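You operate a simulated robot arm through the tools that you are given. There is no shell and no other tool. Be economical: measure what you need, move in short steps, check, and stop when the job is done.

The job below is to be done with a simulated robot arm. You get a single attempt, and the scene is never put back.

Task
Put things in order on the side worktop. At the end: the teal fruit bag from the side worktop stands where the orange half stood; the teal hose plug stands on top of the cream paper pad; the orange half from the side worktop is on the brown board; the green tablet cage from the side worktop stands where the teal fruit bag stood; whatever was shut is shut again. Leave all else as you found it, and nothing knocked over.

The check looks at the end state, three seconds after you hand in, the way a careful person would. Anything else that was tipped, shoved, dropped, spilled or broken makes it a failure.

Robot
A 5-joint arm with a two-finger parallel gripper, fixed in place. Base frame: the origin is at the foot of the arm, x ahead of it, y to its left, z up; the work surface is at about z = 0. Readings come in mm, degrees, newtons and seconds.
With the tool pointing down near the work surface it reaches from about 260 to 680 mm from the base axis. Its first joint turns from -66.0 to 66.0 degrees. The tool tilts only in the upright plane through the base axis and itself; it spins freely about its own axis. Payload 2.9 kg.
Tool frame: the origin (TCP) lies between the finger pads and is the grasp point; the fingertips stand 30 mm ahead of it; z points along the fingers, y is the line along which they close. The gripper opens to 110 mm. The fingers are 20 mm wide and 10 mm thick; the gripper's body (48 by 112 mm) begins 55 mm behind the TCP.
Orientation is told as [roll, pitch, yaw] about the base's x, y, z axes, in that order, counted from this pose: with the fingers straight down and closing along the base's y, the tool's x points along the base's -x, its y along +y and its z along -z.

Tools
- The arm moves only by the tool step_arm. Its argument "deltas" is text: rows parted by semicolons, each of 7 numbers parted by spaces: the shift along the tool's x, y, z in mm, then the turn, a rotation vector about the tool's x, y, z in degrees, then the closure, from 0 (fully open) to 1 (shut). In form: tx ty tz rx ry rz grip; .... A call has 1 to 8 rows; each row is the pose to reach, as a shift and turn from the pose commanded when the call began, along the tool's axes at that moment. Rows are played at 5 a second. More than 50 mm and 8.6 degrees between two rows, or a gripper value outside its range, and nothing of the call is played. A pose out of reach is approached as far as the arm can. The call stops where the force on the tool passes 40 N (or 10 N more than at its start, if that is more) or the arm is blocked; 0.2 s more then pass. The fingers move at their own pace (about 108 mm/s each) and stop on an object; they squeeze with about 26 N. The grip force told is the motor's: it shows also when the fingers shut on nothing. Time passes only in rows, and 0.2 s behind the last, so rows that repeat a pose let the fingers close. It gives the time, the measured TCP pose, the force on the tool (base axes), the opening and the grip force at its end, in the units of the frame above (readings bear some noise), with the torque about the TCP (base axes, N m) and any sound that the robot's microphone picked up.
- Cameras (640 x 400 px; columns grow to the right, rows downward): "scene" is fixed at [28.1, -443.2, 602.1]; the picture's right is [0.84, -0.54, 0.00], its down [-0.31, -0.48, -0.82] and it looks along [0.44, 0.69, -0.57] (base axes); focal length 315 px, centre (320, 200). "wrist" rides on the gripper at [72, 17, -103] in the tool frame; the picture's right is [-0.23, 0.97, 0.00], its down [-0.76, -0.18, -0.62] and it looks along [-0.61, -0.14, 0.78] (tool axes); focal length 222 px, centre (320, 200). There is no depth. A picture from a camera that has moved, and an enlarged one, comes with that camera's place and axes in the base frame and with its lens.
- snapshot(camera): a new picture of that camera. It takes no simulated time.
- enlarge(camera, box): a new picture of the part [left, top, right, bottom] of that camera's present view, enlarged. It takes no simulated time.
- finish_job(): hands the job in; it is judged then, once.

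Go step by step. Nothing tells you positions but the pictures and the camera data: compare them with the known pose of the tool, close in by small moves and look again before you grip or let go. The budget is 120 turns and 64 pictures, counting those below and the enlarged ones. Unless the task says otherwise, let go and move clear before handing in, and close with one line.

The tools are called after "Request:" as name(argument=value, ...) on one line, values as JSON. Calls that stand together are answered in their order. step_arm: Moves the arm, as the interface text tells. Its arguments: {"type":"object","properties":{"deltas":{"type":"string"}},"required":["deltas"]} The other tools are called the same way: snapshot (camera) takes a picture; enlarge (camera, box) takes an enlarged picture of a part of a camera's view; finish_job () hands the job in.

At the start:

```text
time_s: 0.0
ee_pos: [349.2, 129.1, 268.6]
ee_rot: [-0.1, 0.0, 0.0]
ft_force: [-1.1, -0.4, 0.4]
moment: [0.0, -0.02, -0.02]
opening: 110.0
gripper_force: 0.0
```

scene: 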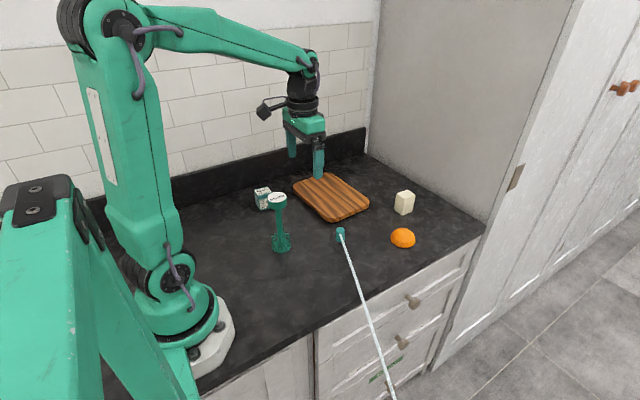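
wrist: 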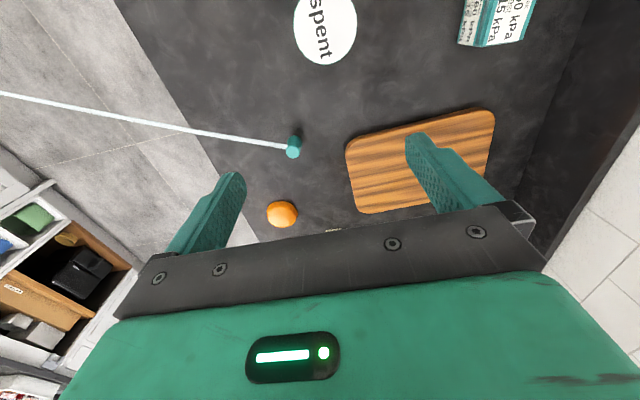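

I see an arm over a dark worktop with a board, an orange item, a cream block, a green stand, a teal plug with a cord and a small carton. I'll enlarge to identify them.

Request:
enlarge(camera="scene", box=[240, 160, 440, 285])

Request:
enlarge(camera="wrist", box=[0, 160, 140, 400])

Request:
enlarge(camera="scene", box=[300, 230, 480, 400])

```text
3.20 times, centred on (340, 222) of scene
camera zoom: at [28.1, -443.2, 602.1], right [0.84, -0.54, 0.0], down [-0.31, -0.48, -0.82], along [0.44, 0.69, -0.57], focal length 1008 px, centre (256, 128)
```

zoom: 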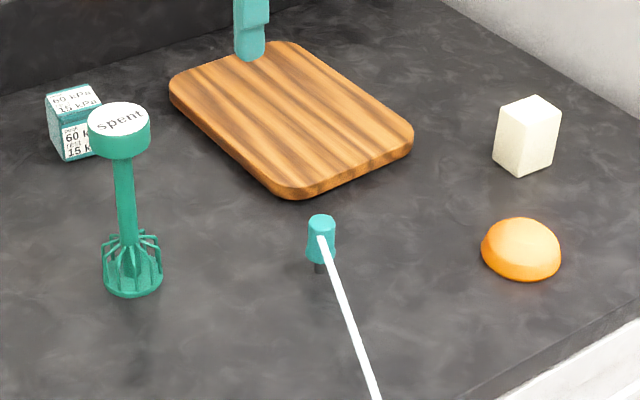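

```text
1.67 times, centred on (70, 280) of wrist
camera zoom: at [276.7, 147.8, 371.3], right [0.23, 0.97, 0.0], down [0.76, -0.18, 0.62], along [0.61, -0.14, -0.78], focal length 370 px, centre (737, 67)
```

zoom: 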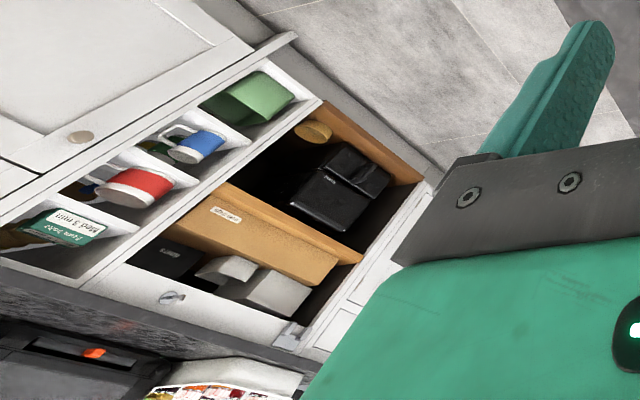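

```text
2.35 times, centred on (390, 315) of scene
camera zoom: at [28.1, -443.2, 602.1], right [0.84, -0.54, 0.0], down [-0.31, -0.48, -0.82], along [0.44, 0.69, -0.57], focal length 742 px, centre (155, -71)
```

zoom: 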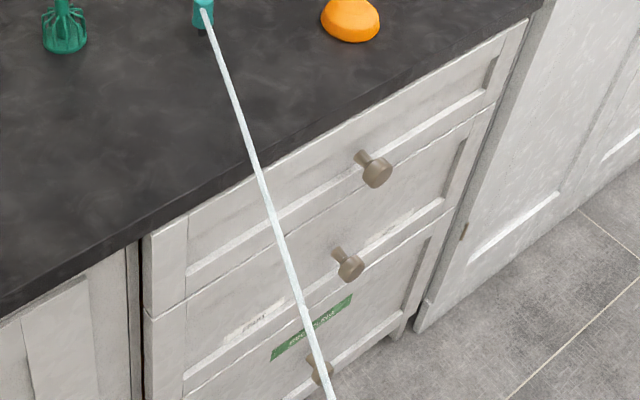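

I need to identify items more precisely, so I'll zoom in on the labels, the carton and the plug.

Request:
enlarge(camera="scene", box=[355, 335, 425, 400])

Request:
enlarge(camera="scene", box=[310, 215, 370, 255])

Request:
enlarge(camera="scene", box=[245, 180, 300, 255])

Request:
enlarge(camera="wrist", box=[270, 0, 550, 175])

```text
6.15 times, centred on (390, 368) of scene
camera zoom: at [28.1, -443.2, 602.1], right [0.84, -0.54, 0.0], down [-0.31, -0.48, -0.82], along [0.44, 0.69, -0.57], focal length 1939 px, centre (-111, -831)
```

zoom: 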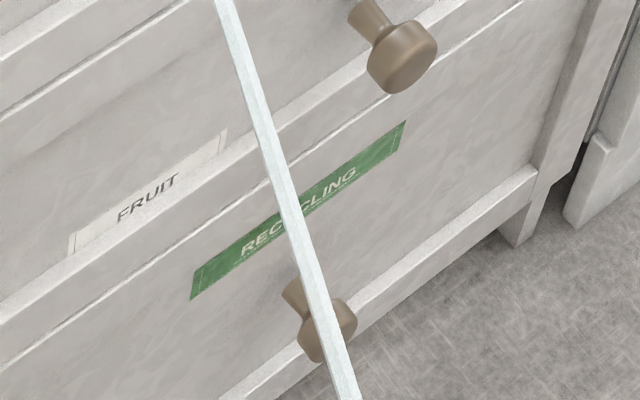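

```text
10.00 times, centred on (340, 235) of scene
camera zoom: at [28.1, -443.2, 602.1], right [0.84, -0.54, 0.0], down [-0.31, -0.48, -0.82], along [0.44, 0.69, -0.57], focal length 3151 px, centre (120, -150)
```

zoom: 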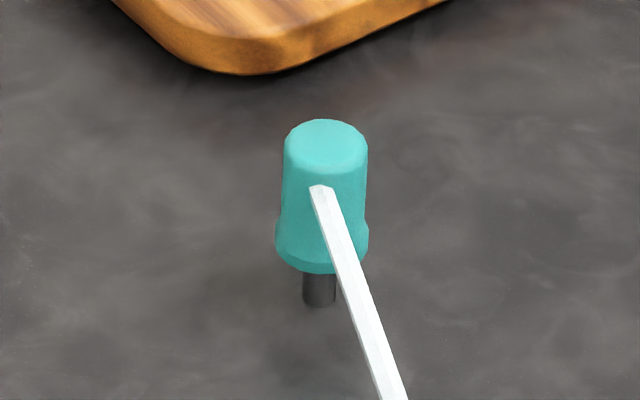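

```text
5.33 times, centred on (272, 218) of scene
camera zoom: at [28.1, -443.2, 602.1], right [0.84, -0.54, 0.0], down [-0.31, -0.48, -0.82], along [0.44, 0.69, -0.57], focal length 1681 px, centre (573, 107)
```

zoom: 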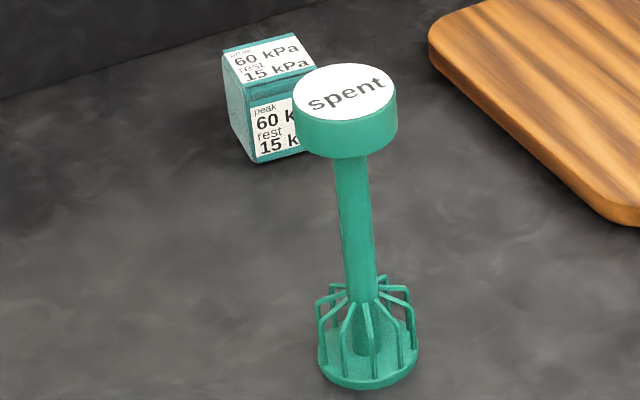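

```text
2.29 times, centred on (410, 88) of wrist
camera zoom: at [276.7, 147.8, 371.3], right [0.23, 0.97, 0.0], down [0.76, -0.18, 0.62], along [0.61, -0.14, -0.78], focal length 508 px, centre (114, 457)
```

zoom: 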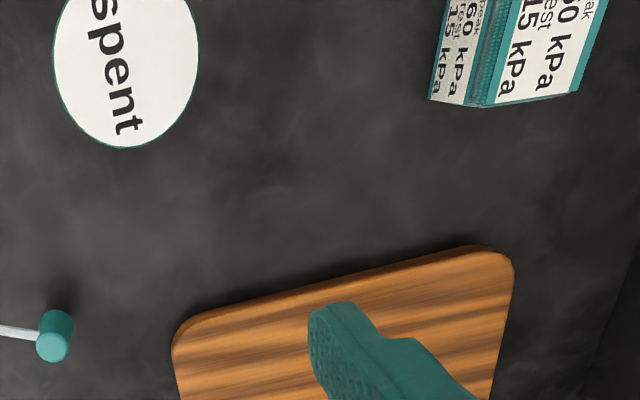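

The teal carton with "peak 60 kPa / rest 15 kPa" looks like the fruit bag, the "spent" stand is the tablet cage, and the capped peg with a white line is the hose plug. I want to see where the white line leads, so I'll raise the arm and turn the camera to the -y side.

Request:
step_arm(deltas="2 -16 -7 0 0 8 0;5 -32 -14 0 0 16 0;7 -48 -21 0 0 24 0;10 -64 -28 0 0 32 0;12 -80 -35 0 0 40 0;14 -96 -42 0 0 48 0;17 -112 -48 0 0 56 0;19 -129 -51 0 0 64 0")

Request:
snapshot(camera="wrist")

```text
time_s: 1.8
ee_pos: [330.5, 1.4, 319.2]
ee_rot: [0.1, 0.0, -64.2]
ft_force: [-0.6, -0.7, 0.5]
moment: [0.01, 0.0, -0.03]
opening: 109.7
gripper_force: 0.1
```

```text
54 pictures are left
camera wrist: at [313.6, 74.2, 422.7], right [0.98, 0.22, 0.0], down [0.17, -0.76, 0.62], along [0.14, -0.61, -0.78], focal length 222 px, centre (320, 200)
```

wrist: 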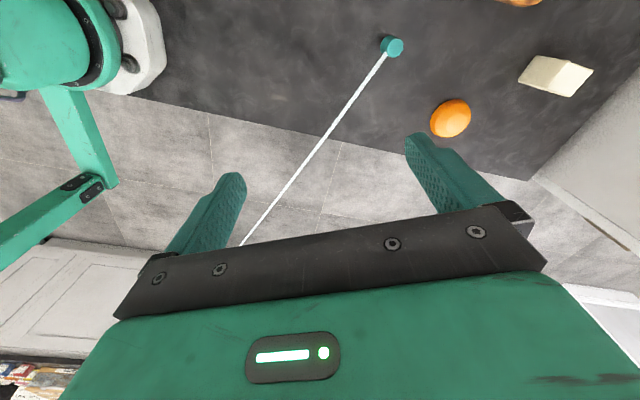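

The white line is a straight, roughly level line at z≈25 running from the plug toward about (217,-421) and beyond. I'll move over to find its far end.

Request:
step_arm(deltas="-30 -23 -10 0 0 0 0;-61 -46 -20 0 0 0 0;-92 -69 -30 0 0 0 0;-122 -92 -40 0 0 0 0")

Request:
snapshot(camera="wrist")

Request:
snapshot(camera="scene")

```text
time_s: 2.8
ee_pos: [300.6, -149.4, 359.0]
ee_rot: [0.0, 0.1, -64.0]
ft_force: [-0.1, -0.3, 0.5]
moment: [0.03, -0.02, -0.02]
opening: 110.1
gripper_force: 0.1
```

```text
53 pictures are left
camera wrist: at [284.1, -75.7, 462.4], right [0.97, 0.22, 0.0], down [0.17, -0.76, 0.62], along [0.14, -0.61, -0.78], focal length 222 px, centre (320, 200)
```

wrist: 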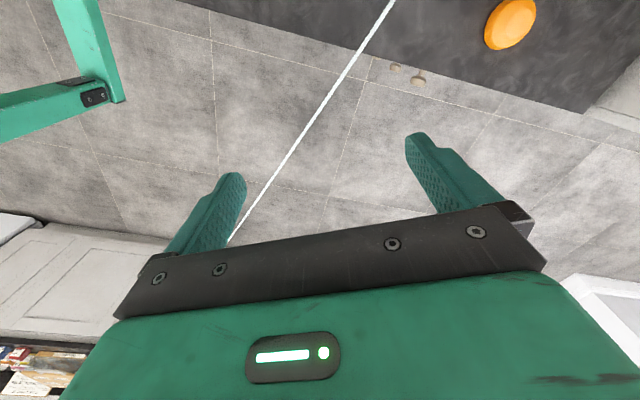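

```text
52 pictures are left
```

scene: 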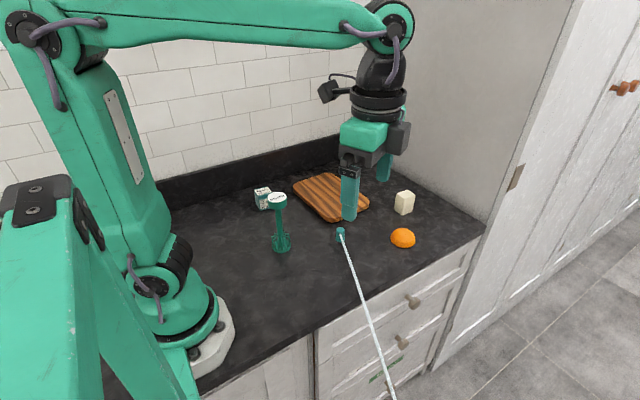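

The line continues straight across the aisle past y≈-630. I'll tip the camera outward to see what it is fixed to.

Request:
step_arm(deltas="-38 -25 0 0 0 0 0;-75 -50 0 0 0 0 0;-113 -74 0 0 0 0 0;-113 -74 -5 -2.6 -7.5 0 0;-113 -74 -10 -5.2 -15 0 0;-113 -74 -15 -7.8 -22.6 0 0;-113 -74 -20 -10.5 -30.2 0 0")

Request:
snapshot(camera="wrist")

```text
time_s: 4.4
ee_pos: [283.5, -282.5, 379.1]
ee_rot: [11.6, -30.1, -67.3]
ft_force: [0.5, -0.2, 0.2]
moment: [-0.03, 0.0, 0.0]
opening: 109.9
gripper_force: 0.1
```

```text
51 pictures are left
camera wrist: at [234.8, -177.6, 433.0], right [0.92, 0.28, 0.28], down [-0.13, -0.46, 0.88], along [0.38, -0.84, -0.38], focal length 222 px, centre (320, 200)
```

wrist: 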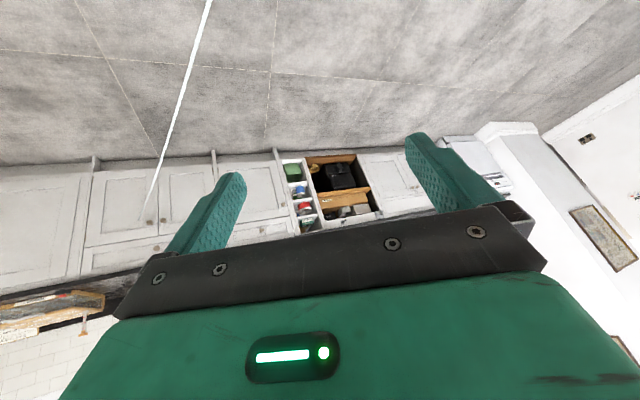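

The line runs to a knob on a cabinet across the aisle. I'll zoom in there and on the plug end.

Request:
enlarge(camera="wrist", box=[60, 140, 240, 260])

Request:
enlarge(camera="scene", box=[326, 222, 356, 250])

Request:
enlarge(camera="scene", box=[375, 180, 435, 255])

```text
3.33 times, centred on (150, 200) of wrist
camera zoom: at [234.8, -177.6, 433.0], right [0.92, 0.28, 0.28], down [-0.13, -0.46, 0.88], along [0.38, -0.84, -0.38], focal length 740 px, centre (887, 200)
```

zoom: 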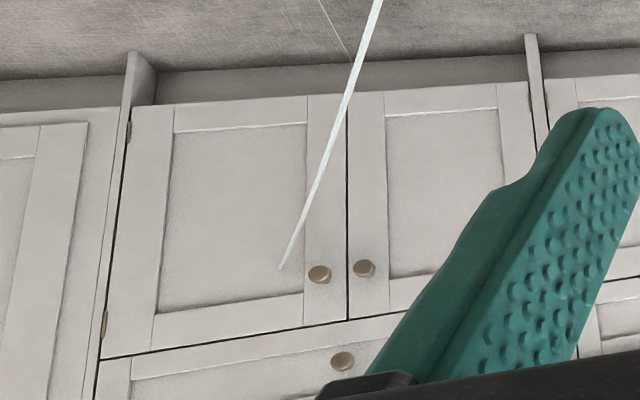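

```text
14.29 times, centred on (341, 236) of scene
camera zoom: at [28.1, -443.2, 602.1], right [0.84, -0.54, 0.0], down [-0.31, -0.48, -0.82], along [0.44, 0.69, -0.57], focal length 4502 px, centre (20, -314)
```

zoom: 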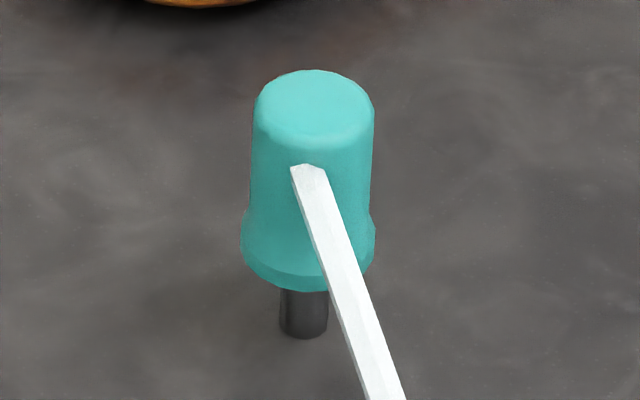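

```text
5.33 times, centred on (405, 218) of scene
camera zoom: at [28.1, -443.2, 602.1], right [0.84, -0.54, 0.0], down [-0.31, -0.48, -0.82], along [0.44, 0.69, -0.57], focal length 1681 px, centre (-133, 107)
```

zoom: 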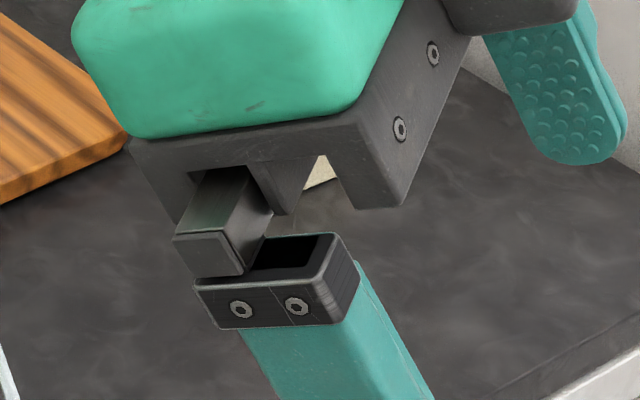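

The line seems to end at or before the opposite door. I can't see any knot, so I'll watch the forces when I move the plug and won't rotate it. I'll start with the orange half at about (575,-8), first untilting the tool.

Request:
step_arm(deltas="0 0 0 2.6 7.5 0 0;0 0 0 5.2 15 0 0;0 0 0 7.8 22.6 0 0;0 0 0 10.5 30.2 0 0")

```text
time_s: 5.4
ee_pos: [283.9, -282.4, 378.3]
ee_rot: [0.0, 0.1, -63.9]
ft_force: [0.2, 0.5, -0.4]
moment: [-0.02, 0.03, 0.0]
opening: 110.1
gripper_force: 0.0
```

Request:
step_arm(deltas="16.7 43.8 16 0 0 -8 0;33.4 87.6 32 0 0 -16 0;50 131.4 48 0 0 -24 0;66.7 175.2 64 0 0 -32 0;83.4 219 80 0 0 -40 0;100 263 96 0 0 -48 0;116.7 306.7 112 0 0 -56 0;133.4 350.5 128 0 0 -64 0")

Request:
snapshot(camera="wrist")

```text
time_s: 7.2
ee_pos: [539.7, -7.9, 251.2]
ee_rot: [0.0, 0.0, 0.1]
ft_force: [0.1, 0.2, -0.5]
moment: [-0.04, 0.01, -0.03]
opening: 109.7
gripper_force: 0.0
```

```text
47 pictures are left
camera wrist: at [469.0, 9.1, 354.6], right [0.23, 0.97, 0.0], down [0.76, -0.18, 0.62], along [0.61, -0.14, -0.78], focal length 222 px, centre (320, 200)
```

wrist: 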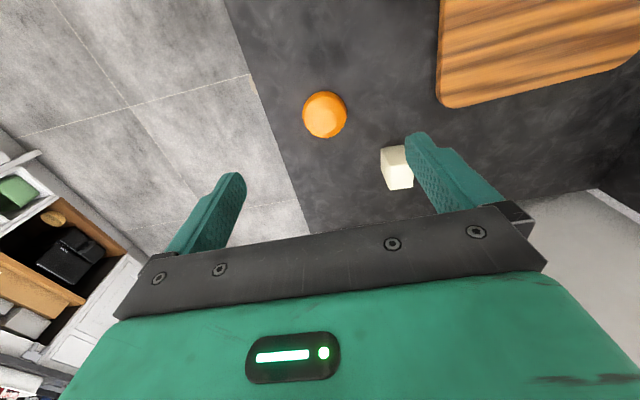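

The orange half's centre works out at about (577,-9). I'll go above it and check.

Request:
step_arm(deltas="-20 0 40 0 0 0 0;-37 -1 85 0 0 0 0;-37 -1 125 0 0 0 0;-37 -1 150 0 0 0 0")

Request:
snapshot(camera="wrist")

Request:
enlarge(camera="scene", box=[370, 170, 450, 260])

```text
time_s: 8.2
ee_pos: [576.6, -12.5, 98.5]
ee_rot: [0.1, 0.0, 0.0]
ft_force: [0.4, -0.1, 0.2]
moment: [0.02, 0.0, 0.0]
opening: 109.8
gripper_force: 0.0
```

```text
46 pictures are left
camera wrist: at [505.3, 6.7, 203.6], right [0.23, 0.97, 0.0], down [0.76, -0.18, 0.62], along [0.61, -0.14, -0.78], focal length 222 px, centre (320, 200)
```

wrist: 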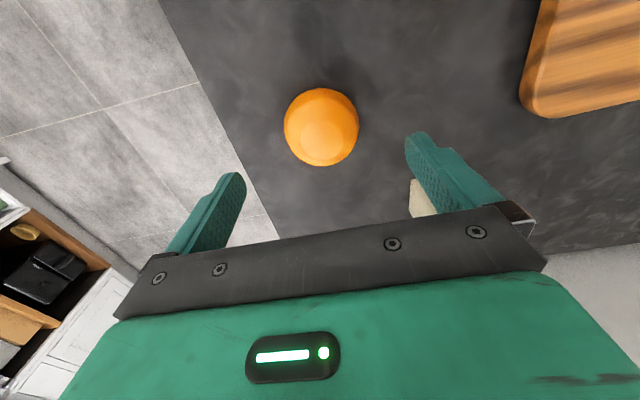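

```text
4.44 times, centred on (410, 215) of scene
camera zoom: at [28.1, -443.2, 602.1], right [0.84, -0.54, 0.0], down [-0.31, -0.48, -0.82], along [0.44, 0.69, -0.57], focal length 1401 px, centre (-80, 133)
```

zoom: 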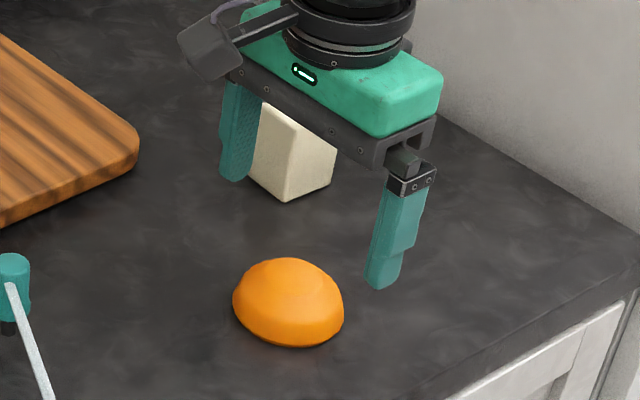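

Request:
step_arm(deltas="1 4 20 0 0 0 0;1 4 40 0 0 0 0;1 4 57 0 0 0 0")

Request:
enlarge(camera="scene", box=[370, 170, 450, 260])

```text
time_s: 9.0
ee_pos: [575.9, -6.7, 43.6]
ee_rot: [0.0, 0.0, 0.0]
ft_force: [0.5, 0.6, 0.5]
moment: [0.03, -0.02, 0.01]
opening: 110.0
gripper_force: 0.0
```

```text
4.44 times, centred on (410, 215) of scene
camera zoom: at [28.1, -443.2, 602.1], right [0.84, -0.54, 0.0], down [-0.31, -0.48, -0.82], along [0.44, 0.69, -0.57], focal length 1401 px, centre (-80, 133)
```

zoom: 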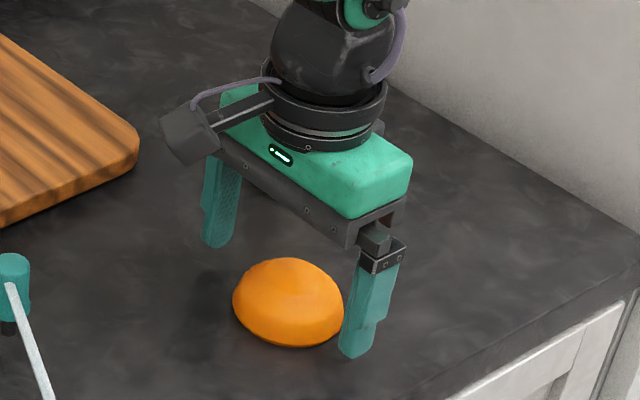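

Fingers straddle the orange half well. I'll go down 9 mm and close in stages to learn how the force behaves.

Request:
step_arm(deltas="0 0 9 0 0 0 0;0 0 9 0 0 0 0.3;0 0 9 0 0 0 0.36;0 0 9 0 0 0 0.4;0 0 9 0 0 0 0.4")

```text
time_s: 10.2
ee_pos: [575.1, -6.8, 34.9]
ee_rot: [0.0, 0.0, -0.1]
ft_force: [1.1, 0.3, 0.1]
moment: [0.03, -0.05, -0.02]
opening: 67.4
gripper_force: 26.4
```

Gripped at 67 mm. Lifting straight up.

Request:
step_arm(deltas="0 0 -20 0 0 0 0.42;0 0 -50 0 0 0 0.42;0 0 -85 0 0 0 0.42;0 0 -85 0 0 0 0.42")

Request:
snapshot(camera="scene")

Request:
snapshot(camera="wrist")

```text
time_s: 11.2
ee_pos: [576.5, -7.3, 121.7]
ee_rot: [0.0, 0.0, 0.0]
ft_force: [-0.3, 0.9, 0.7]
moment: [-0.01, -0.02, 0.0]
opening: 63.9
gripper_force: 0.1
```

```text
43 pictures are left
```

scene: 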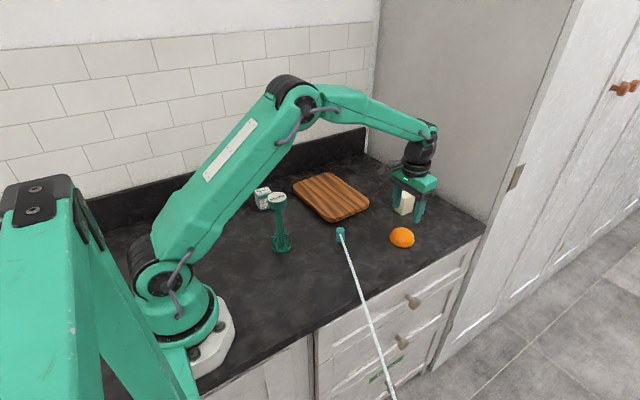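

```text
42 pictures are left
camera wrist: at [503.5, 11.0, 223.8], right [0.23, 0.97, 0.0], down [0.76, -0.18, 0.62], along [0.61, -0.14, -0.78], focal length 222 px, centre (320, 200)
```

wrist: 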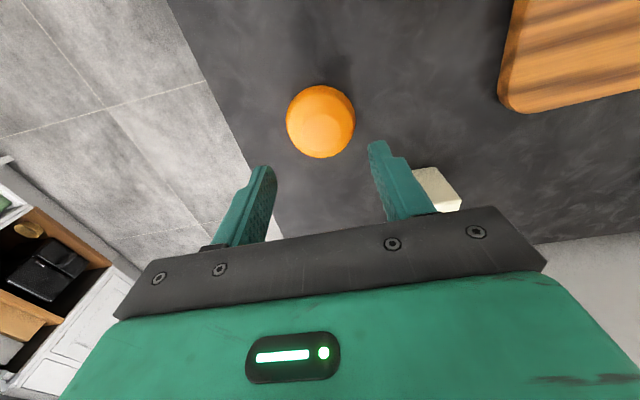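

The grip slipped and the orange half is still in place. I'll grip lower, with the tips nearly at the surface, and lift slowly.

Request:
step_arm(deltas="0 0 30 0 0 0 0;0 0 60 0 0 0 0;1 -1 83 0 0 0 0;1 -1 90.5 0 0 0 0;1 -1 90.5 0 0 0 0.3;1 -1 90.5 0 0 0 0.4;1 -1 90.5 0 0 0 0.5;1 -1 90.5 0 0 0 0.5")

Request:
enlarge(camera="scene", box=[370, 170, 450, 260])

```text
time_s: 13.0
ee_pos: [575.3, -8.1, 29.8]
ee_rot: [0.1, -0.1, 0.1]
ft_force: [2.1, 2.7, 8.5]
moment: [0.17, 0.01, -0.04]
opening: 67.6
gripper_force: 26.2
```

```text
4.44 times, centred on (410, 215) of scene
camera zoom: at [28.1, -443.2, 602.1], right [0.84, -0.54, 0.0], down [-0.31, -0.48, -0.82], along [0.44, 0.69, -0.57], focal length 1401 px, centre (-80, 133)
```

zoom: 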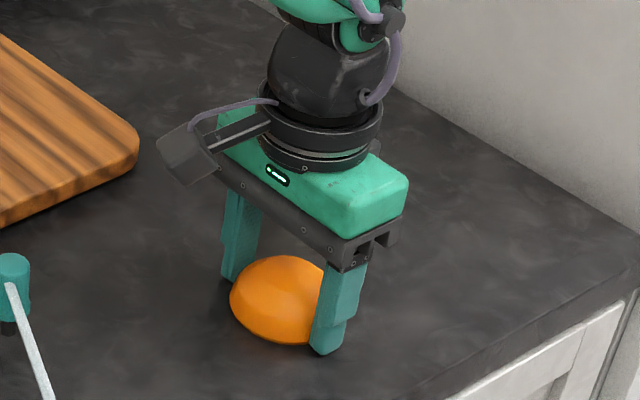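

Request:
step_arm(deltas="0 0 -1 0 0 0 0.55;0 0 -3 0 0 0 0.55;0 0 -6 0 0 0 0.55;0 0 -10 0 0 0 0.55;0 0 -15 0 0 0 0.55")

Request:
enlarge(camera="scene", box=[370, 170, 450, 260])

```text
time_s: 14.2
ee_pos: [575.3, -8.7, 44.7]
ee_rot: [0.0, 0.0, 0.0]
ft_force: [-0.2, 0.0, -1.1]
moment: [-0.01, -0.02, 0.01]
opening: 67.9
gripper_force: 26.1
```

```text
4.44 times, centred on (410, 215) of scene
camera zoom: at [28.1, -443.2, 602.1], right [0.84, -0.54, 0.0], down [-0.31, -0.48, -0.82], along [0.44, 0.69, -0.57], focal length 1401 px, centre (-80, 133)
```

zoom: 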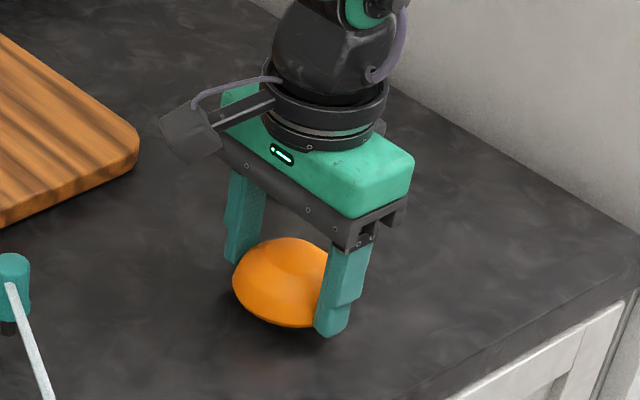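

Held now. I'll lift and carry it to the board around (520,235).

Request:
step_arm(deltas="0 0 -25 0 0 0 0.55;0 0 -55 0 0 0 0.55;9 40 -55 0 0 0 0.55;18 80 -55 0 0 0 0.55;27 120 -55 0 0 0 0.55;36 160 -55 0 0 0 0.55;46 205 -55 0 0 0 0.55;55 245 -55 0 0 0 0.55")

Request:
snapshot(camera="scene")

Request:
snapshot(camera="wrist")

```text
time_s: 16.0
ee_pos: [521.1, 237.6, 99.1]
ee_rot: [0.0, 0.0, 0.0]
ft_force: [-0.5, 0.6, -1.1]
moment: [0.0, -0.01, 0.01]
opening: 67.6
gripper_force: 26.2
```

```text
39 pictures are left
```

scene: 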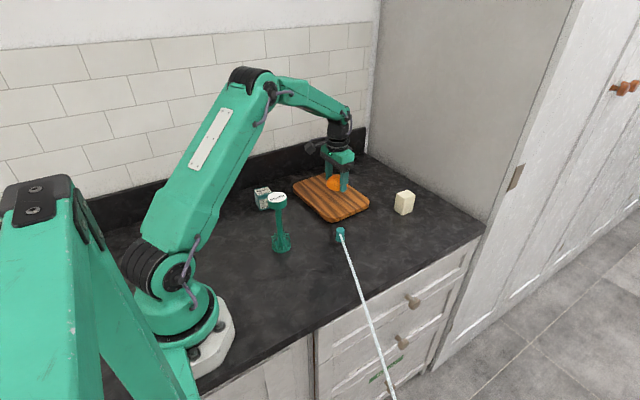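

```text
38 pictures are left
camera wrist: at [448.4, 255.5, 202.5], right [0.23, 0.97, 0.0], down [0.76, -0.18, 0.62], along [0.61, -0.14, -0.78], focal length 222 px, centre (320, 200)
```

wrist: 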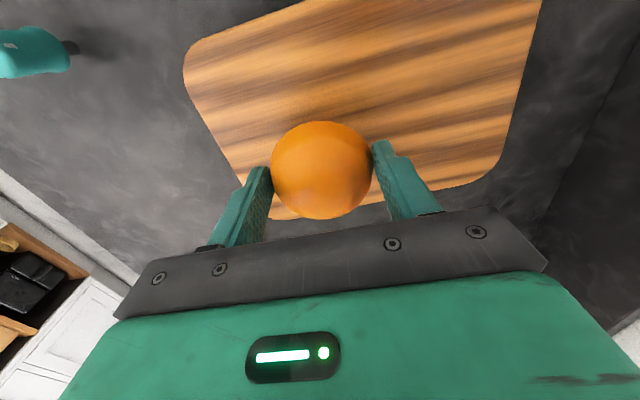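

The board is at x 450–605, y 155–400, so this spot is well inside. I'll descend carefully.

Request:
step_arm(deltas="0 0 20 0 0 0 0.55;0 0 38 0 0 0 0.55;0 0 44 0 0 0 0.55")

Request:
enlarge(camera="scene", box=[285, 150, 375, 225])

```text
time_s: 16.8
ee_pos: [520.6, 237.0, 55.3]
ee_rot: [0.0, 0.0, -0.1]
ft_force: [-0.3, -0.6, -0.1]
moment: [-0.01, -0.03, 0.01]
opening: 67.6
gripper_force: 26.4
```

```text
5.33 times, centred on (330, 188) of scene
camera zoom: at [28.1, -443.2, 602.1], right [0.84, -0.54, 0.0], down [-0.31, -0.48, -0.82], along [0.44, 0.69, -0.57], focal length 1681 px, centre (267, 267)
```

zoom: 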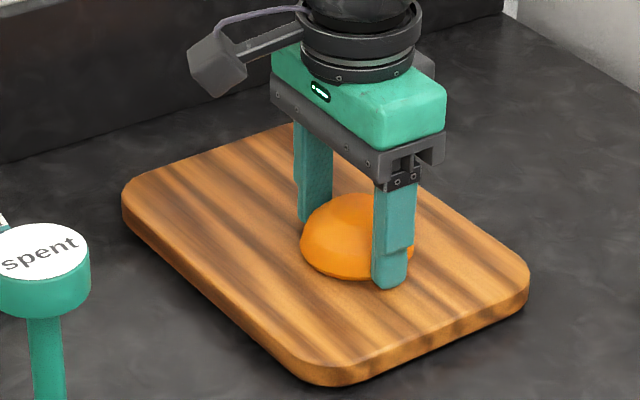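

Request:
step_arm(deltas="0 0 1.5 0 0 0 0.55;0 0 3 0 0 0 0.55;0 0 4.5 0 0 0 0.55;0 0 6 0 0 0 0.55")

```text
time_s: 17.8
ee_pos: [521.3, 236.3, 55.0]
ee_rot: [-0.1, -0.1, -0.2]
ft_force: [-1.9, -0.3, 4.3]
moment: [-0.23, 0.1, -0.06]
opening: 67.6
gripper_force: 26.3
stopped in row 4: the force on the tool passed its limit (the readings are from after the stop); the commanded pose is now the measured one
```

Contact with the board. I'll release and rise.

Request:
step_arm(deltas="0 0 0 0 0 0 0.3;0 0 0 0 0 0 0.15;0 0 0 0 0 0 0;0 0 -30 0 0 0 0;0 0 -70 0 0 0 0;0 0 -110 0 0 0 0;0 0 -140 0 0 0 0")

Request:
enlarge(camera="scene", box=[245, 150, 375, 255])

```text
time_s: 19.4
ee_pos: [520.9, 236.9, 193.6]
ee_rot: [0.0, -0.2, -0.1]
ft_force: [-0.6, 0.5, -0.3]
moment: [0.02, -0.03, -0.03]
opening: 110.3
gripper_force: 0.0
```

```text
3.81 times, centred on (310, 202) of scene
camera zoom: at [28.1, -443.2, 602.1], right [0.84, -0.54, 0.0], down [-0.31, -0.48, -0.82], along [0.44, 0.69, -0.57], focal length 1200 px, centre (358, 190)
```

zoom: 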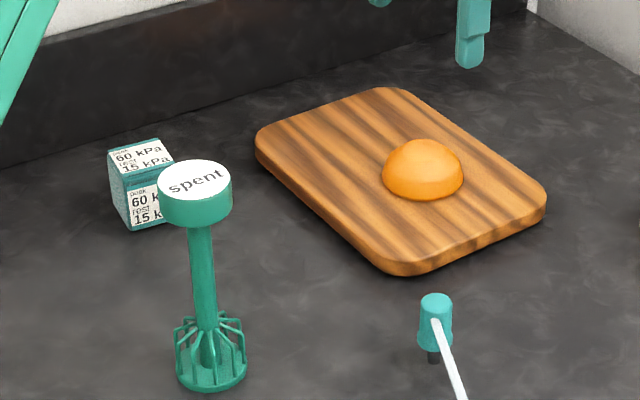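

The orange half sits on the board. Next I'll look at the fruit bag from closer.

Request:
step_arm(deltas="40 15 -20 0 0 0 0;84 30 -36 0 0 0 0;128 46 -36 0 0 0 0;172 62 -36 0 0 0 0;216 78 -36 0 0 0 0;261 93 -36 0 0 0 0")

Request:
snapshot(camera="wrist")

```text
time_s: 20.8
ee_pos: [259.9, 330.2, 230.0]
ee_rot: [0.2, -0.2, -0.1]
ft_force: [-0.1, -0.4, -0.8]
moment: [0.02, 0.03, 0.02]
opening: 110.2
gripper_force: 0.1
```

```text
35 pictures are left
camera wrist: at [187.6, 348.1, 333.4], right [0.23, 0.97, 0.0], down [0.76, -0.18, 0.62], along [0.61, -0.14, -0.78], focal length 222 px, centre (320, 200)
```

wrist: 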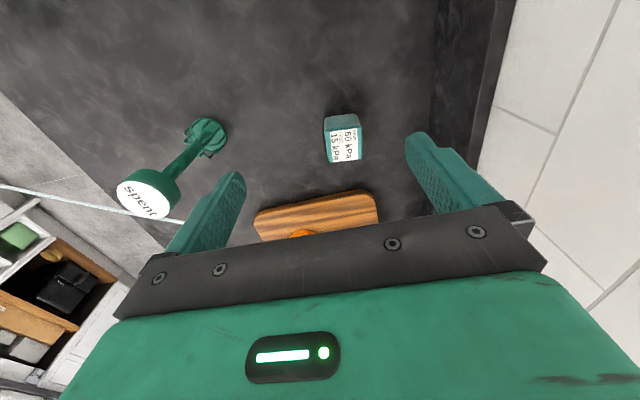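

Request:
enlarge(camera="wrist", box=[300, 95, 390, 175])

```text
5.00 times, centred on (345, 135) of wrist
camera zoom: at [187.6, 348.1, 333.4], right [0.23, 0.97, 0.0], down [0.76, -0.18, 0.62], along [0.61, -0.14, -0.78], focal length 1111 px, centre (195, 525)
```

zoom: 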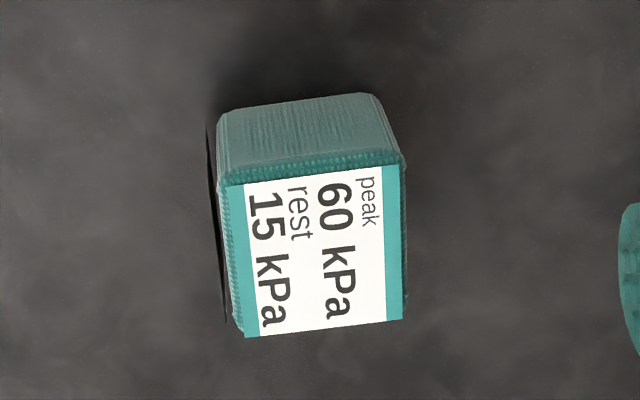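

The bag is about 46×46×50 mm, centred at (324,351) and turned about -6.5°. Its label reads as squeeze limits, so I'll use the full pad depth and close in fine increments to keep the force low.

Request:
step_arm(deltas="-32 10 30 0 0 3 0;-64 21 60 0 0 6.5 0;-64 21 95 0 0 6.5 0;-64 21 125 0 0 6.5 0")

Request:
snapshot(camera="wrist")

Request:
enlarge(camera="scene", box=[225, 150, 315, 215])

```text
time_s: 21.8
ee_pos: [322.4, 351.1, 103.0]
ee_rot: [0.0, -0.1, -6.6]
ft_force: [0.5, 0.9, -0.4]
moment: [0.02, 0.04, 0.02]
opening: 110.0
gripper_force: 0.1
```

```text
33 pictures are left
camera wrist: at [254.5, 377.1, 206.9], right [0.34, 0.94, 0.0], down [0.74, -0.27, 0.62], along [0.59, -0.21, -0.78], focal length 222 px, centre (320, 200)
```

wrist: 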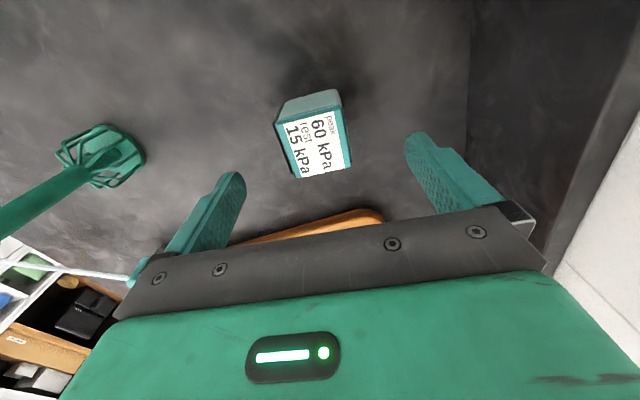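

```text
6.15 times, centred on (270, 182) of scene
camera zoom: at [28.1, -443.2, 602.1], right [0.84, -0.54, 0.0], down [-0.31, -0.48, -0.82], along [0.44, 0.69, -0.57], focal length 1939 px, centre (628, 308)
```

zoom: 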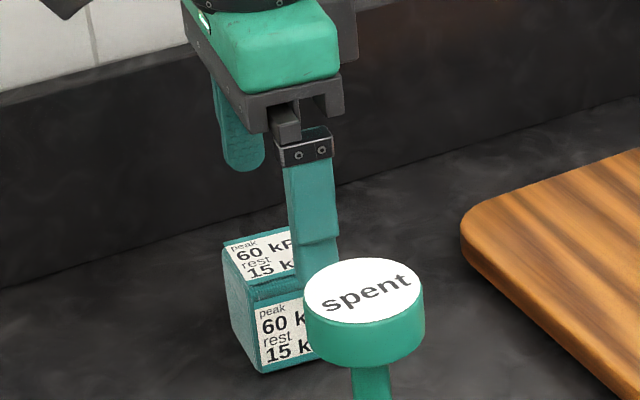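

Request:
step_arm(deltas="-1.5 0 25 0 0 0 0;-1.5 0 50 0 0 0 0;-1.5 0 68 0 0 0 0;-1.5 0 69.5 0 0 0 0.35;-1.5 0 69.5 0 0 0 0.5")

Request:
snapshot(camera="wrist")

```text
time_s: 23.0
ee_pos: [325.8, 351.5, 35.6]
ee_rot: [0.1, -0.1, -6.5]
ft_force: [0.0, -1.1, 0.2]
moment: [0.0, 0.0, 0.03]
opening: 55.1
gripper_force: 0.1
```

```text
31 pictures are left
camera wrist: at [256.0, 377.2, 137.9], right [0.34, 0.94, 0.0], down [0.74, -0.26, 0.62], along [0.59, -0.21, -0.78], focal length 222 px, centre (320, 200)
```

wrist: 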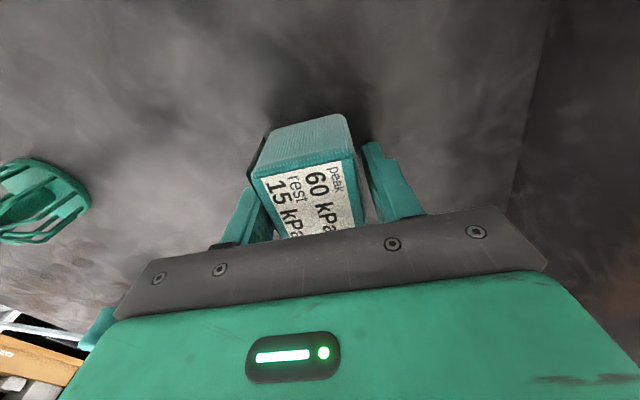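

Well straddled. I'll close in fine steps and watch the force.

Request:
step_arm(deltas="0 0 1.5 0 0 0 0.55;0 0 1.5 0 0 0 0.56;0 0 1.5 0 0 0 0.565;0 0 1.5 0 0 0 0.57")

```text
time_s: 24.0
ee_pos: [325.7, 350.8, 34.4]
ee_rot: [0.1, -0.1, -6.6]
ft_force: [-1.7, -0.7, 5.9]
moment: [-0.09, 0.08, 0.06]
opening: 49.8
gripper_force: 25.6
```

Contact at 49.8 mm. I'll ease the command back to see if the force scales down.

Request:
step_arm(deltas="0 0 1 0 0 0 0.549;0 0 1 0 0 0 0.549")

```text
time_s: 24.6
ee_pos: [326.1, 352.0, 32.7]
ee_rot: [0.1, 0.0, -6.6]
ft_force: [0.6, -0.2, 0.8]
moment: [-0.02, -0.01, -0.01]
opening: 50.2
gripper_force: 0.1
```

Request:
step_arm(deltas="0 0 0 0 0 0 0.554;0 0 0 0 0 0 0.554")

```text
time_s: 25.2
ee_pos: [325.5, 350.7, 32.7]
ee_rot: [0.0, 0.1, -6.6]
ft_force: [0.5, 0.2, -0.8]
moment: [-0.03, 0.0, 0.01]
opening: 50.1
gripper_force: 0.9
```

Request:
step_arm(deltas="0 0 0 0 0 0 0.558;0 0 0 0 0 0 0.558")

```text
time_s: 25.8
ee_pos: [326.3, 351.9, 32.3]
ee_rot: [0.1, 0.0, -6.6]
ft_force: [0.3, 0.7, -1.4]
moment: [-0.01, -0.01, 0.01]
opening: 50.2
gripper_force: 1.0
```

Request:
step_arm(deltas="0 0 0 0 0 0 0.563;0 0 0 0 0 0 0.563;0 0 0 0 0 0 0.563")

```text
time_s: 26.6
ee_pos: [325.6, 350.3, 33.1]
ee_rot: [0.1, 0.0, -6.6]
ft_force: [-0.6, -0.6, 0.6]
moment: [-0.03, -0.01, 0.01]
opening: 49.9
gripper_force: 26.0
```

Request:
step_arm(deltas="0 0 0 0 0 0 0.55;0 0 0 0 0 0 0.56;0 0 0 0 0 0 0.56;0 0 0 0 0 0 0.56")

```text
time_s: 27.6
ee_pos: [324.6, 351.1, 32.2]
ee_rot: [0.0, 0.0, -6.6]
ft_force: [-0.1, 0.2, -0.3]
moment: [-0.02, 0.04, 0.02]
opening: 49.7
gripper_force: 26.4
```

The force is effectively on or off at 26 N. With about 940 mm² of pad contact that is near 28 kPa, well under the 60 kPa peak, so I'll carry it promptly this way.

Request:
step_arm(deltas="0 0 -20 0 0 0 0.57;0 0 -55 0 0 0 0.57;0 0 -100 0 0 0 0.57;-32 -36 -100 0 0 0 0.57;-64 -73 -100 0 0 0 0.57;-96 -109 -100 0 0 0 0.57;-129 -146 -100 0 0 0 0.57;-161 -182 -100 0 0 0 0.57")

```text
time_s: 29.4
ee_pos: [462.7, 151.2, 132.7]
ee_rot: [-0.1, -0.1, -6.4]
ft_force: [-0.3, 0.7, -1.1]
moment: [0.0, -0.03, -0.01]
opening: 49.8
gripper_force: 26.4
```

Request:
step_arm(deltas="-33 -36 0 0 0 0 0.57;-66 -73 0 0 0 0 0.57;-99 -109 0 0 0 0 0.57;-131 -145 0 0 0 0 0.57;-131 -145 40 0 0 0 0.57;-131 -145 80 0 0 0 0.57;-131 -145 90 0 0 0 0.57")

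Request:
enlarge(camera="scene", box=[330, 150, 450, 260])

```text
time_s: 31.0
ee_pos: [577.3, -6.5, 41.6]
ee_rot: [0.0, -0.2, -6.6]
ft_force: [-0.5, 0.0, -1.3]
moment: [-0.01, -0.01, -0.02]
opening: 49.7
gripper_force: 26.2
```

```text
3.64 times, centred on (390, 205) of scene
camera zoom: at [28.1, -443.2, 602.1], right [0.84, -0.54, 0.0], down [-0.31, -0.48, -0.82], along [0.44, 0.69, -0.57], focal length 1146 px, centre (66, 182)
```

zoom: 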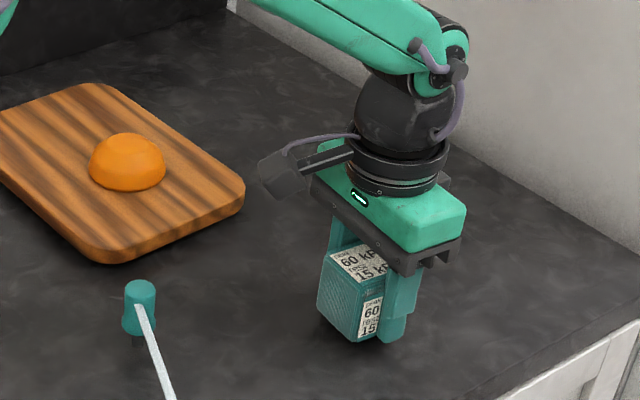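

Upright and in place above the orange half's old spot. I'll lower the last millimetres gently.

Request:
step_arm(deltas="0 0 4 0 0 0 0.57;0 0 6 0 0 0 0.57;0 0 7.5 0 0 0 0.57;0 0 8.5 0 0 0 0.57;0 0 9.2 0 0 0 0.57")

```text
time_s: 32.2
ee_pos: [578.6, -6.2, 34.3]
ee_rot: [0.0, -0.2, -6.6]
ft_force: [0.6, -0.4, -1.5]
moment: [-0.02, 0.0, 0.02]
opening: 49.5
gripper_force: 25.8
```

Request:
step_arm(deltas="0 0 0.8 0 0 0 0.57;0 0 1.6 0 0 0 0.57")

```text
time_s: 32.8
ee_pos: [578.4, -7.3, 32.2]
ee_rot: [0.1, -0.1, -6.6]
ft_force: [-5.1, 0.0, 10.1]
moment: [0.04, 0.35, -0.02]
opening: 49.9
gripper_force: 26.5
```

Contact. Releasing and rising.

Request:
step_arm(deltas="0 0 0 0 0 0 0.5;0 0 0 0 0 0 0.3;0 0 -2 0 0 0 0.2;0 0 -40 0 0 0 0.2;0 0 -90 0 0 0 0;0 0 -140 0 0 0 0")

Request:
snapshot(camera="wrist")

Request:
enlarge(camera="scene", box=[330, 150, 450, 260])

```text
time_s: 34.2
ee_pos: [578.1, -8.8, 171.3]
ee_rot: [0.0, -0.1, -6.6]
ft_force: [-0.8, 0.3, -0.1]
moment: [-0.03, -0.01, 0.01]
opening: 110.1
gripper_force: 0.0
```

```text
29 pictures are left
camera wrist: at [508.5, 18.0, 276.1], right [0.34, 0.94, 0.0], down [0.74, -0.26, 0.62], along [0.59, -0.21, -0.78], focal length 222 px, centre (320, 200)
```

wrist: 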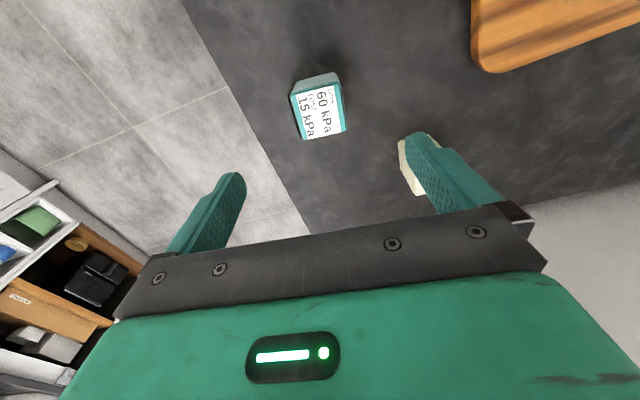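

```text
3.64 times, centred on (390, 205) of scene
camera zoom: at [28.1, -443.2, 602.1], right [0.84, -0.54, 0.0], down [-0.31, -0.48, -0.82], along [0.44, 0.69, -0.57], focal length 1146 px, centre (66, 182)
```

zoom: 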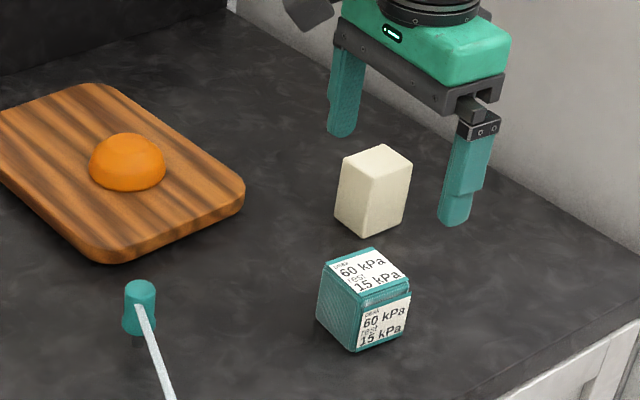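

The bag stands in place at (575,-8). Next is the tablet cage at about (278,146), and I'll look at it from above first.

Request:
step_arm(deltas="20 0 -40 0 0 -1 0;60 17 -70 0 0 -2 0;103 34 -95 0 0 -3 0;146 51 -95 0 0 -4 0;188 68 -95 0 0 -5 0;231 86 -95 0 0 -6 0;273 103 -95 0 0 -6.5 0;316 120 -95 0 0 -6.5 0")

Request:
snapshot(camera="wrist")

Request:
enlarge(camera="scene", box=[235, 150, 325, 260])

```text
refused: row 2 steps farther than a row can; nothing moved
```

```text
27 pictures are left
camera wrist: at [508.5, 18.0, 276.1], right [0.34, 0.94, 0.0], down [0.74, -0.26, 0.62], along [0.59, -0.21, -0.78], focal length 222 px, centre (320, 200)
```

wrist: 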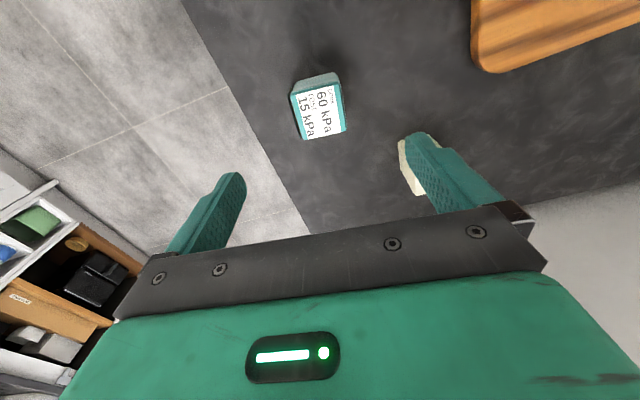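

```text
3.64 times, centred on (280, 205) of scene
camera zoom: at [28.1, -443.2, 602.1], right [0.84, -0.54, 0.0], down [-0.31, -0.48, -0.82], along [0.44, 0.69, -0.57], focal length 1146 px, centre (466, 182)
```

zoom: 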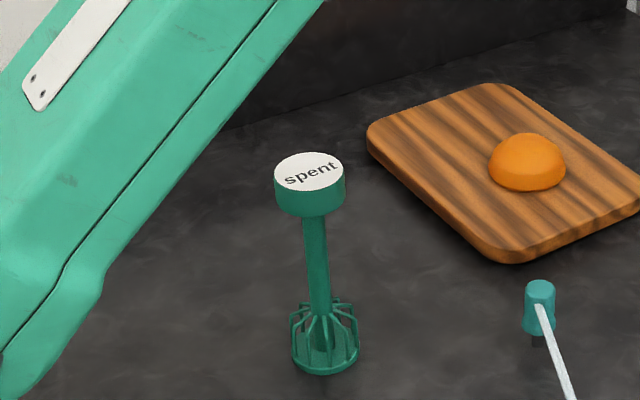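

The call was refused for a too-large step, so I'll resend it with smaller increments.

Request:
step_arm(deltas="16 4 -40 0 0 -1 0;40 14 -75 0 0 -2 0;84 30 -90 0 0 -3 0;130 47 -95 0 0 -4 0;176 64 -95 0 0 -5 0;222 82 -95 0 0 -6 0;269 100 -95 0 0 -6.5 0;310 118 -95 0 0 -6.5 0")

Request:
snapshot(camera="wrist")

```text
refused: row 7 steps farther than a row can; nothing moved
```

```text
25 pictures are left
camera wrist: at [508.5, 18.0, 276.1], right [0.34, 0.94, 0.0], down [0.74, -0.26, 0.62], along [0.59, -0.21, -0.78], focal length 222 px, centre (320, 200)
```

wrist: 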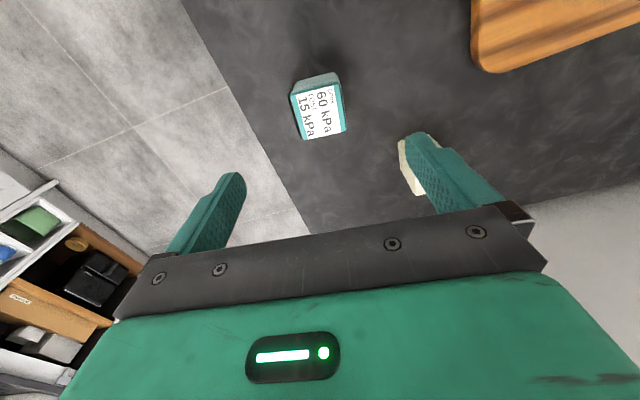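

Still too large by a hair. I'll use smaller steps and take no picture until the move succeeds.

Request:
step_arm(deltas="16 4 -40 0 0 -1 0;40 14 -70 0 0 -2 0;80 30 -85 0 0 -3 0;122 46 -90 0 0 -4 0;164 62 -95 0 0 -5 0;206 78 -95 0 0 -6 0;248 94 -95 0 0 -6.5 0;290 110 -95 0 0 -6.5 0")

```text
time_s: 36.0
ee_pos: [301.6, 134.7, 266.3]
ee_rot: [0.0, -0.1, -0.1]
ft_force: [-0.7, 0.8, -0.4]
moment: [0.01, -0.01, -0.02]
opening: 110.1
gripper_force: 0.1
```

Request:
snapshot(camera="wrist")

```text
24 pictures are left
camera wrist: at [229.1, 152.0, 370.1], right [0.23, 0.97, 0.0], down [0.76, -0.18, 0.62], along [0.61, -0.14, -0.78], focal length 222 px, centre (320, 200)
```

wrist: 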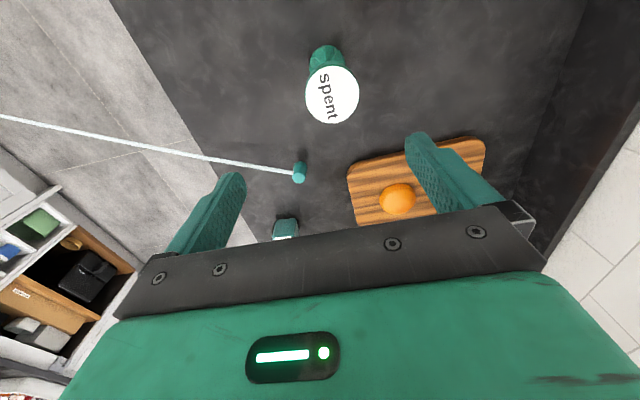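

The cap is centred at about (279,150) with its top at z≈166. I'll position above it and lower the open fingers around it.

Request:
step_arm(deltas="11 7 10 0 0 0 0;22 15 30 0 0 0 0;22 15 60 0 0 0 0;22 15 85 0 0 0 0;22 15 108 0 0 0 0;22 15 108 0 0 0 0.35")

Request:
snapshot(camera="wrist")

Request:
enlarge(camera="scene", box=[235, 150, 325, 260])

```text
time_s: 37.4
ee_pos: [279.8, 149.3, 157.8]
ee_rot: [0.0, -0.2, -0.2]
ft_force: [0.3, 1.0, 0.8]
moment: [0.01, -0.01, 0.0]
opening: 71.5
gripper_force: 0.2
```

```text
23 pictures are left
camera wrist: at [207.9, 167.3, 261.4], right [0.23, 0.97, 0.0], down [0.76, -0.18, 0.62], along [0.61, -0.14, -0.78], focal length 222 px, centre (320, 200)
```

wrist: 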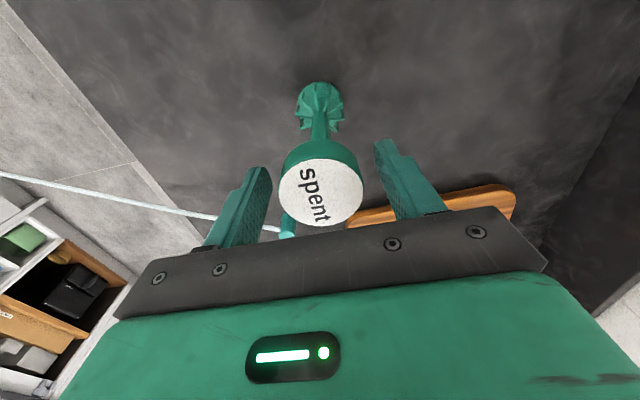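

```text
3.64 times, centred on (280, 205) of scene
camera zoom: at [28.1, -443.2, 602.1], right [0.84, -0.54, 0.0], down [-0.31, -0.48, -0.82], along [0.44, 0.69, -0.57], focal length 1146 px, centre (466, 182)
```

zoom: 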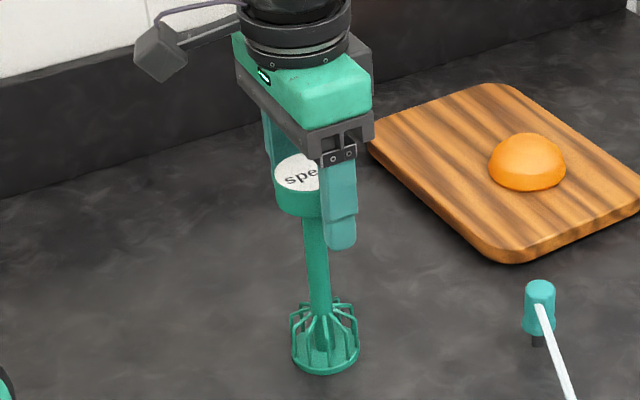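

Nearly centred. I'll close gently on the cap.

Request:
step_arm(deltas="1.5 0.5 0 0 0 0 0.45;1.5 0.5 0 0 0 0 0.52;1.5 0.5 0 0 0 0 0.55;1.5 0.5 0 0 0 0 0.58;1.5 0.5 0 0 0 0 0.61;1.5 0.5 0 0 0 0 0.64;1.5 0.5 0 0 0 0 0.64")

```text
time_s: 39.0
ee_pos: [278.7, 151.1, 159.2]
ee_rot: [-0.1, -0.1, -0.1]
ft_force: [0.4, -1.3, -0.1]
moment: [0.0, 0.03, 0.02]
opening: 46.8
gripper_force: 26.0
```

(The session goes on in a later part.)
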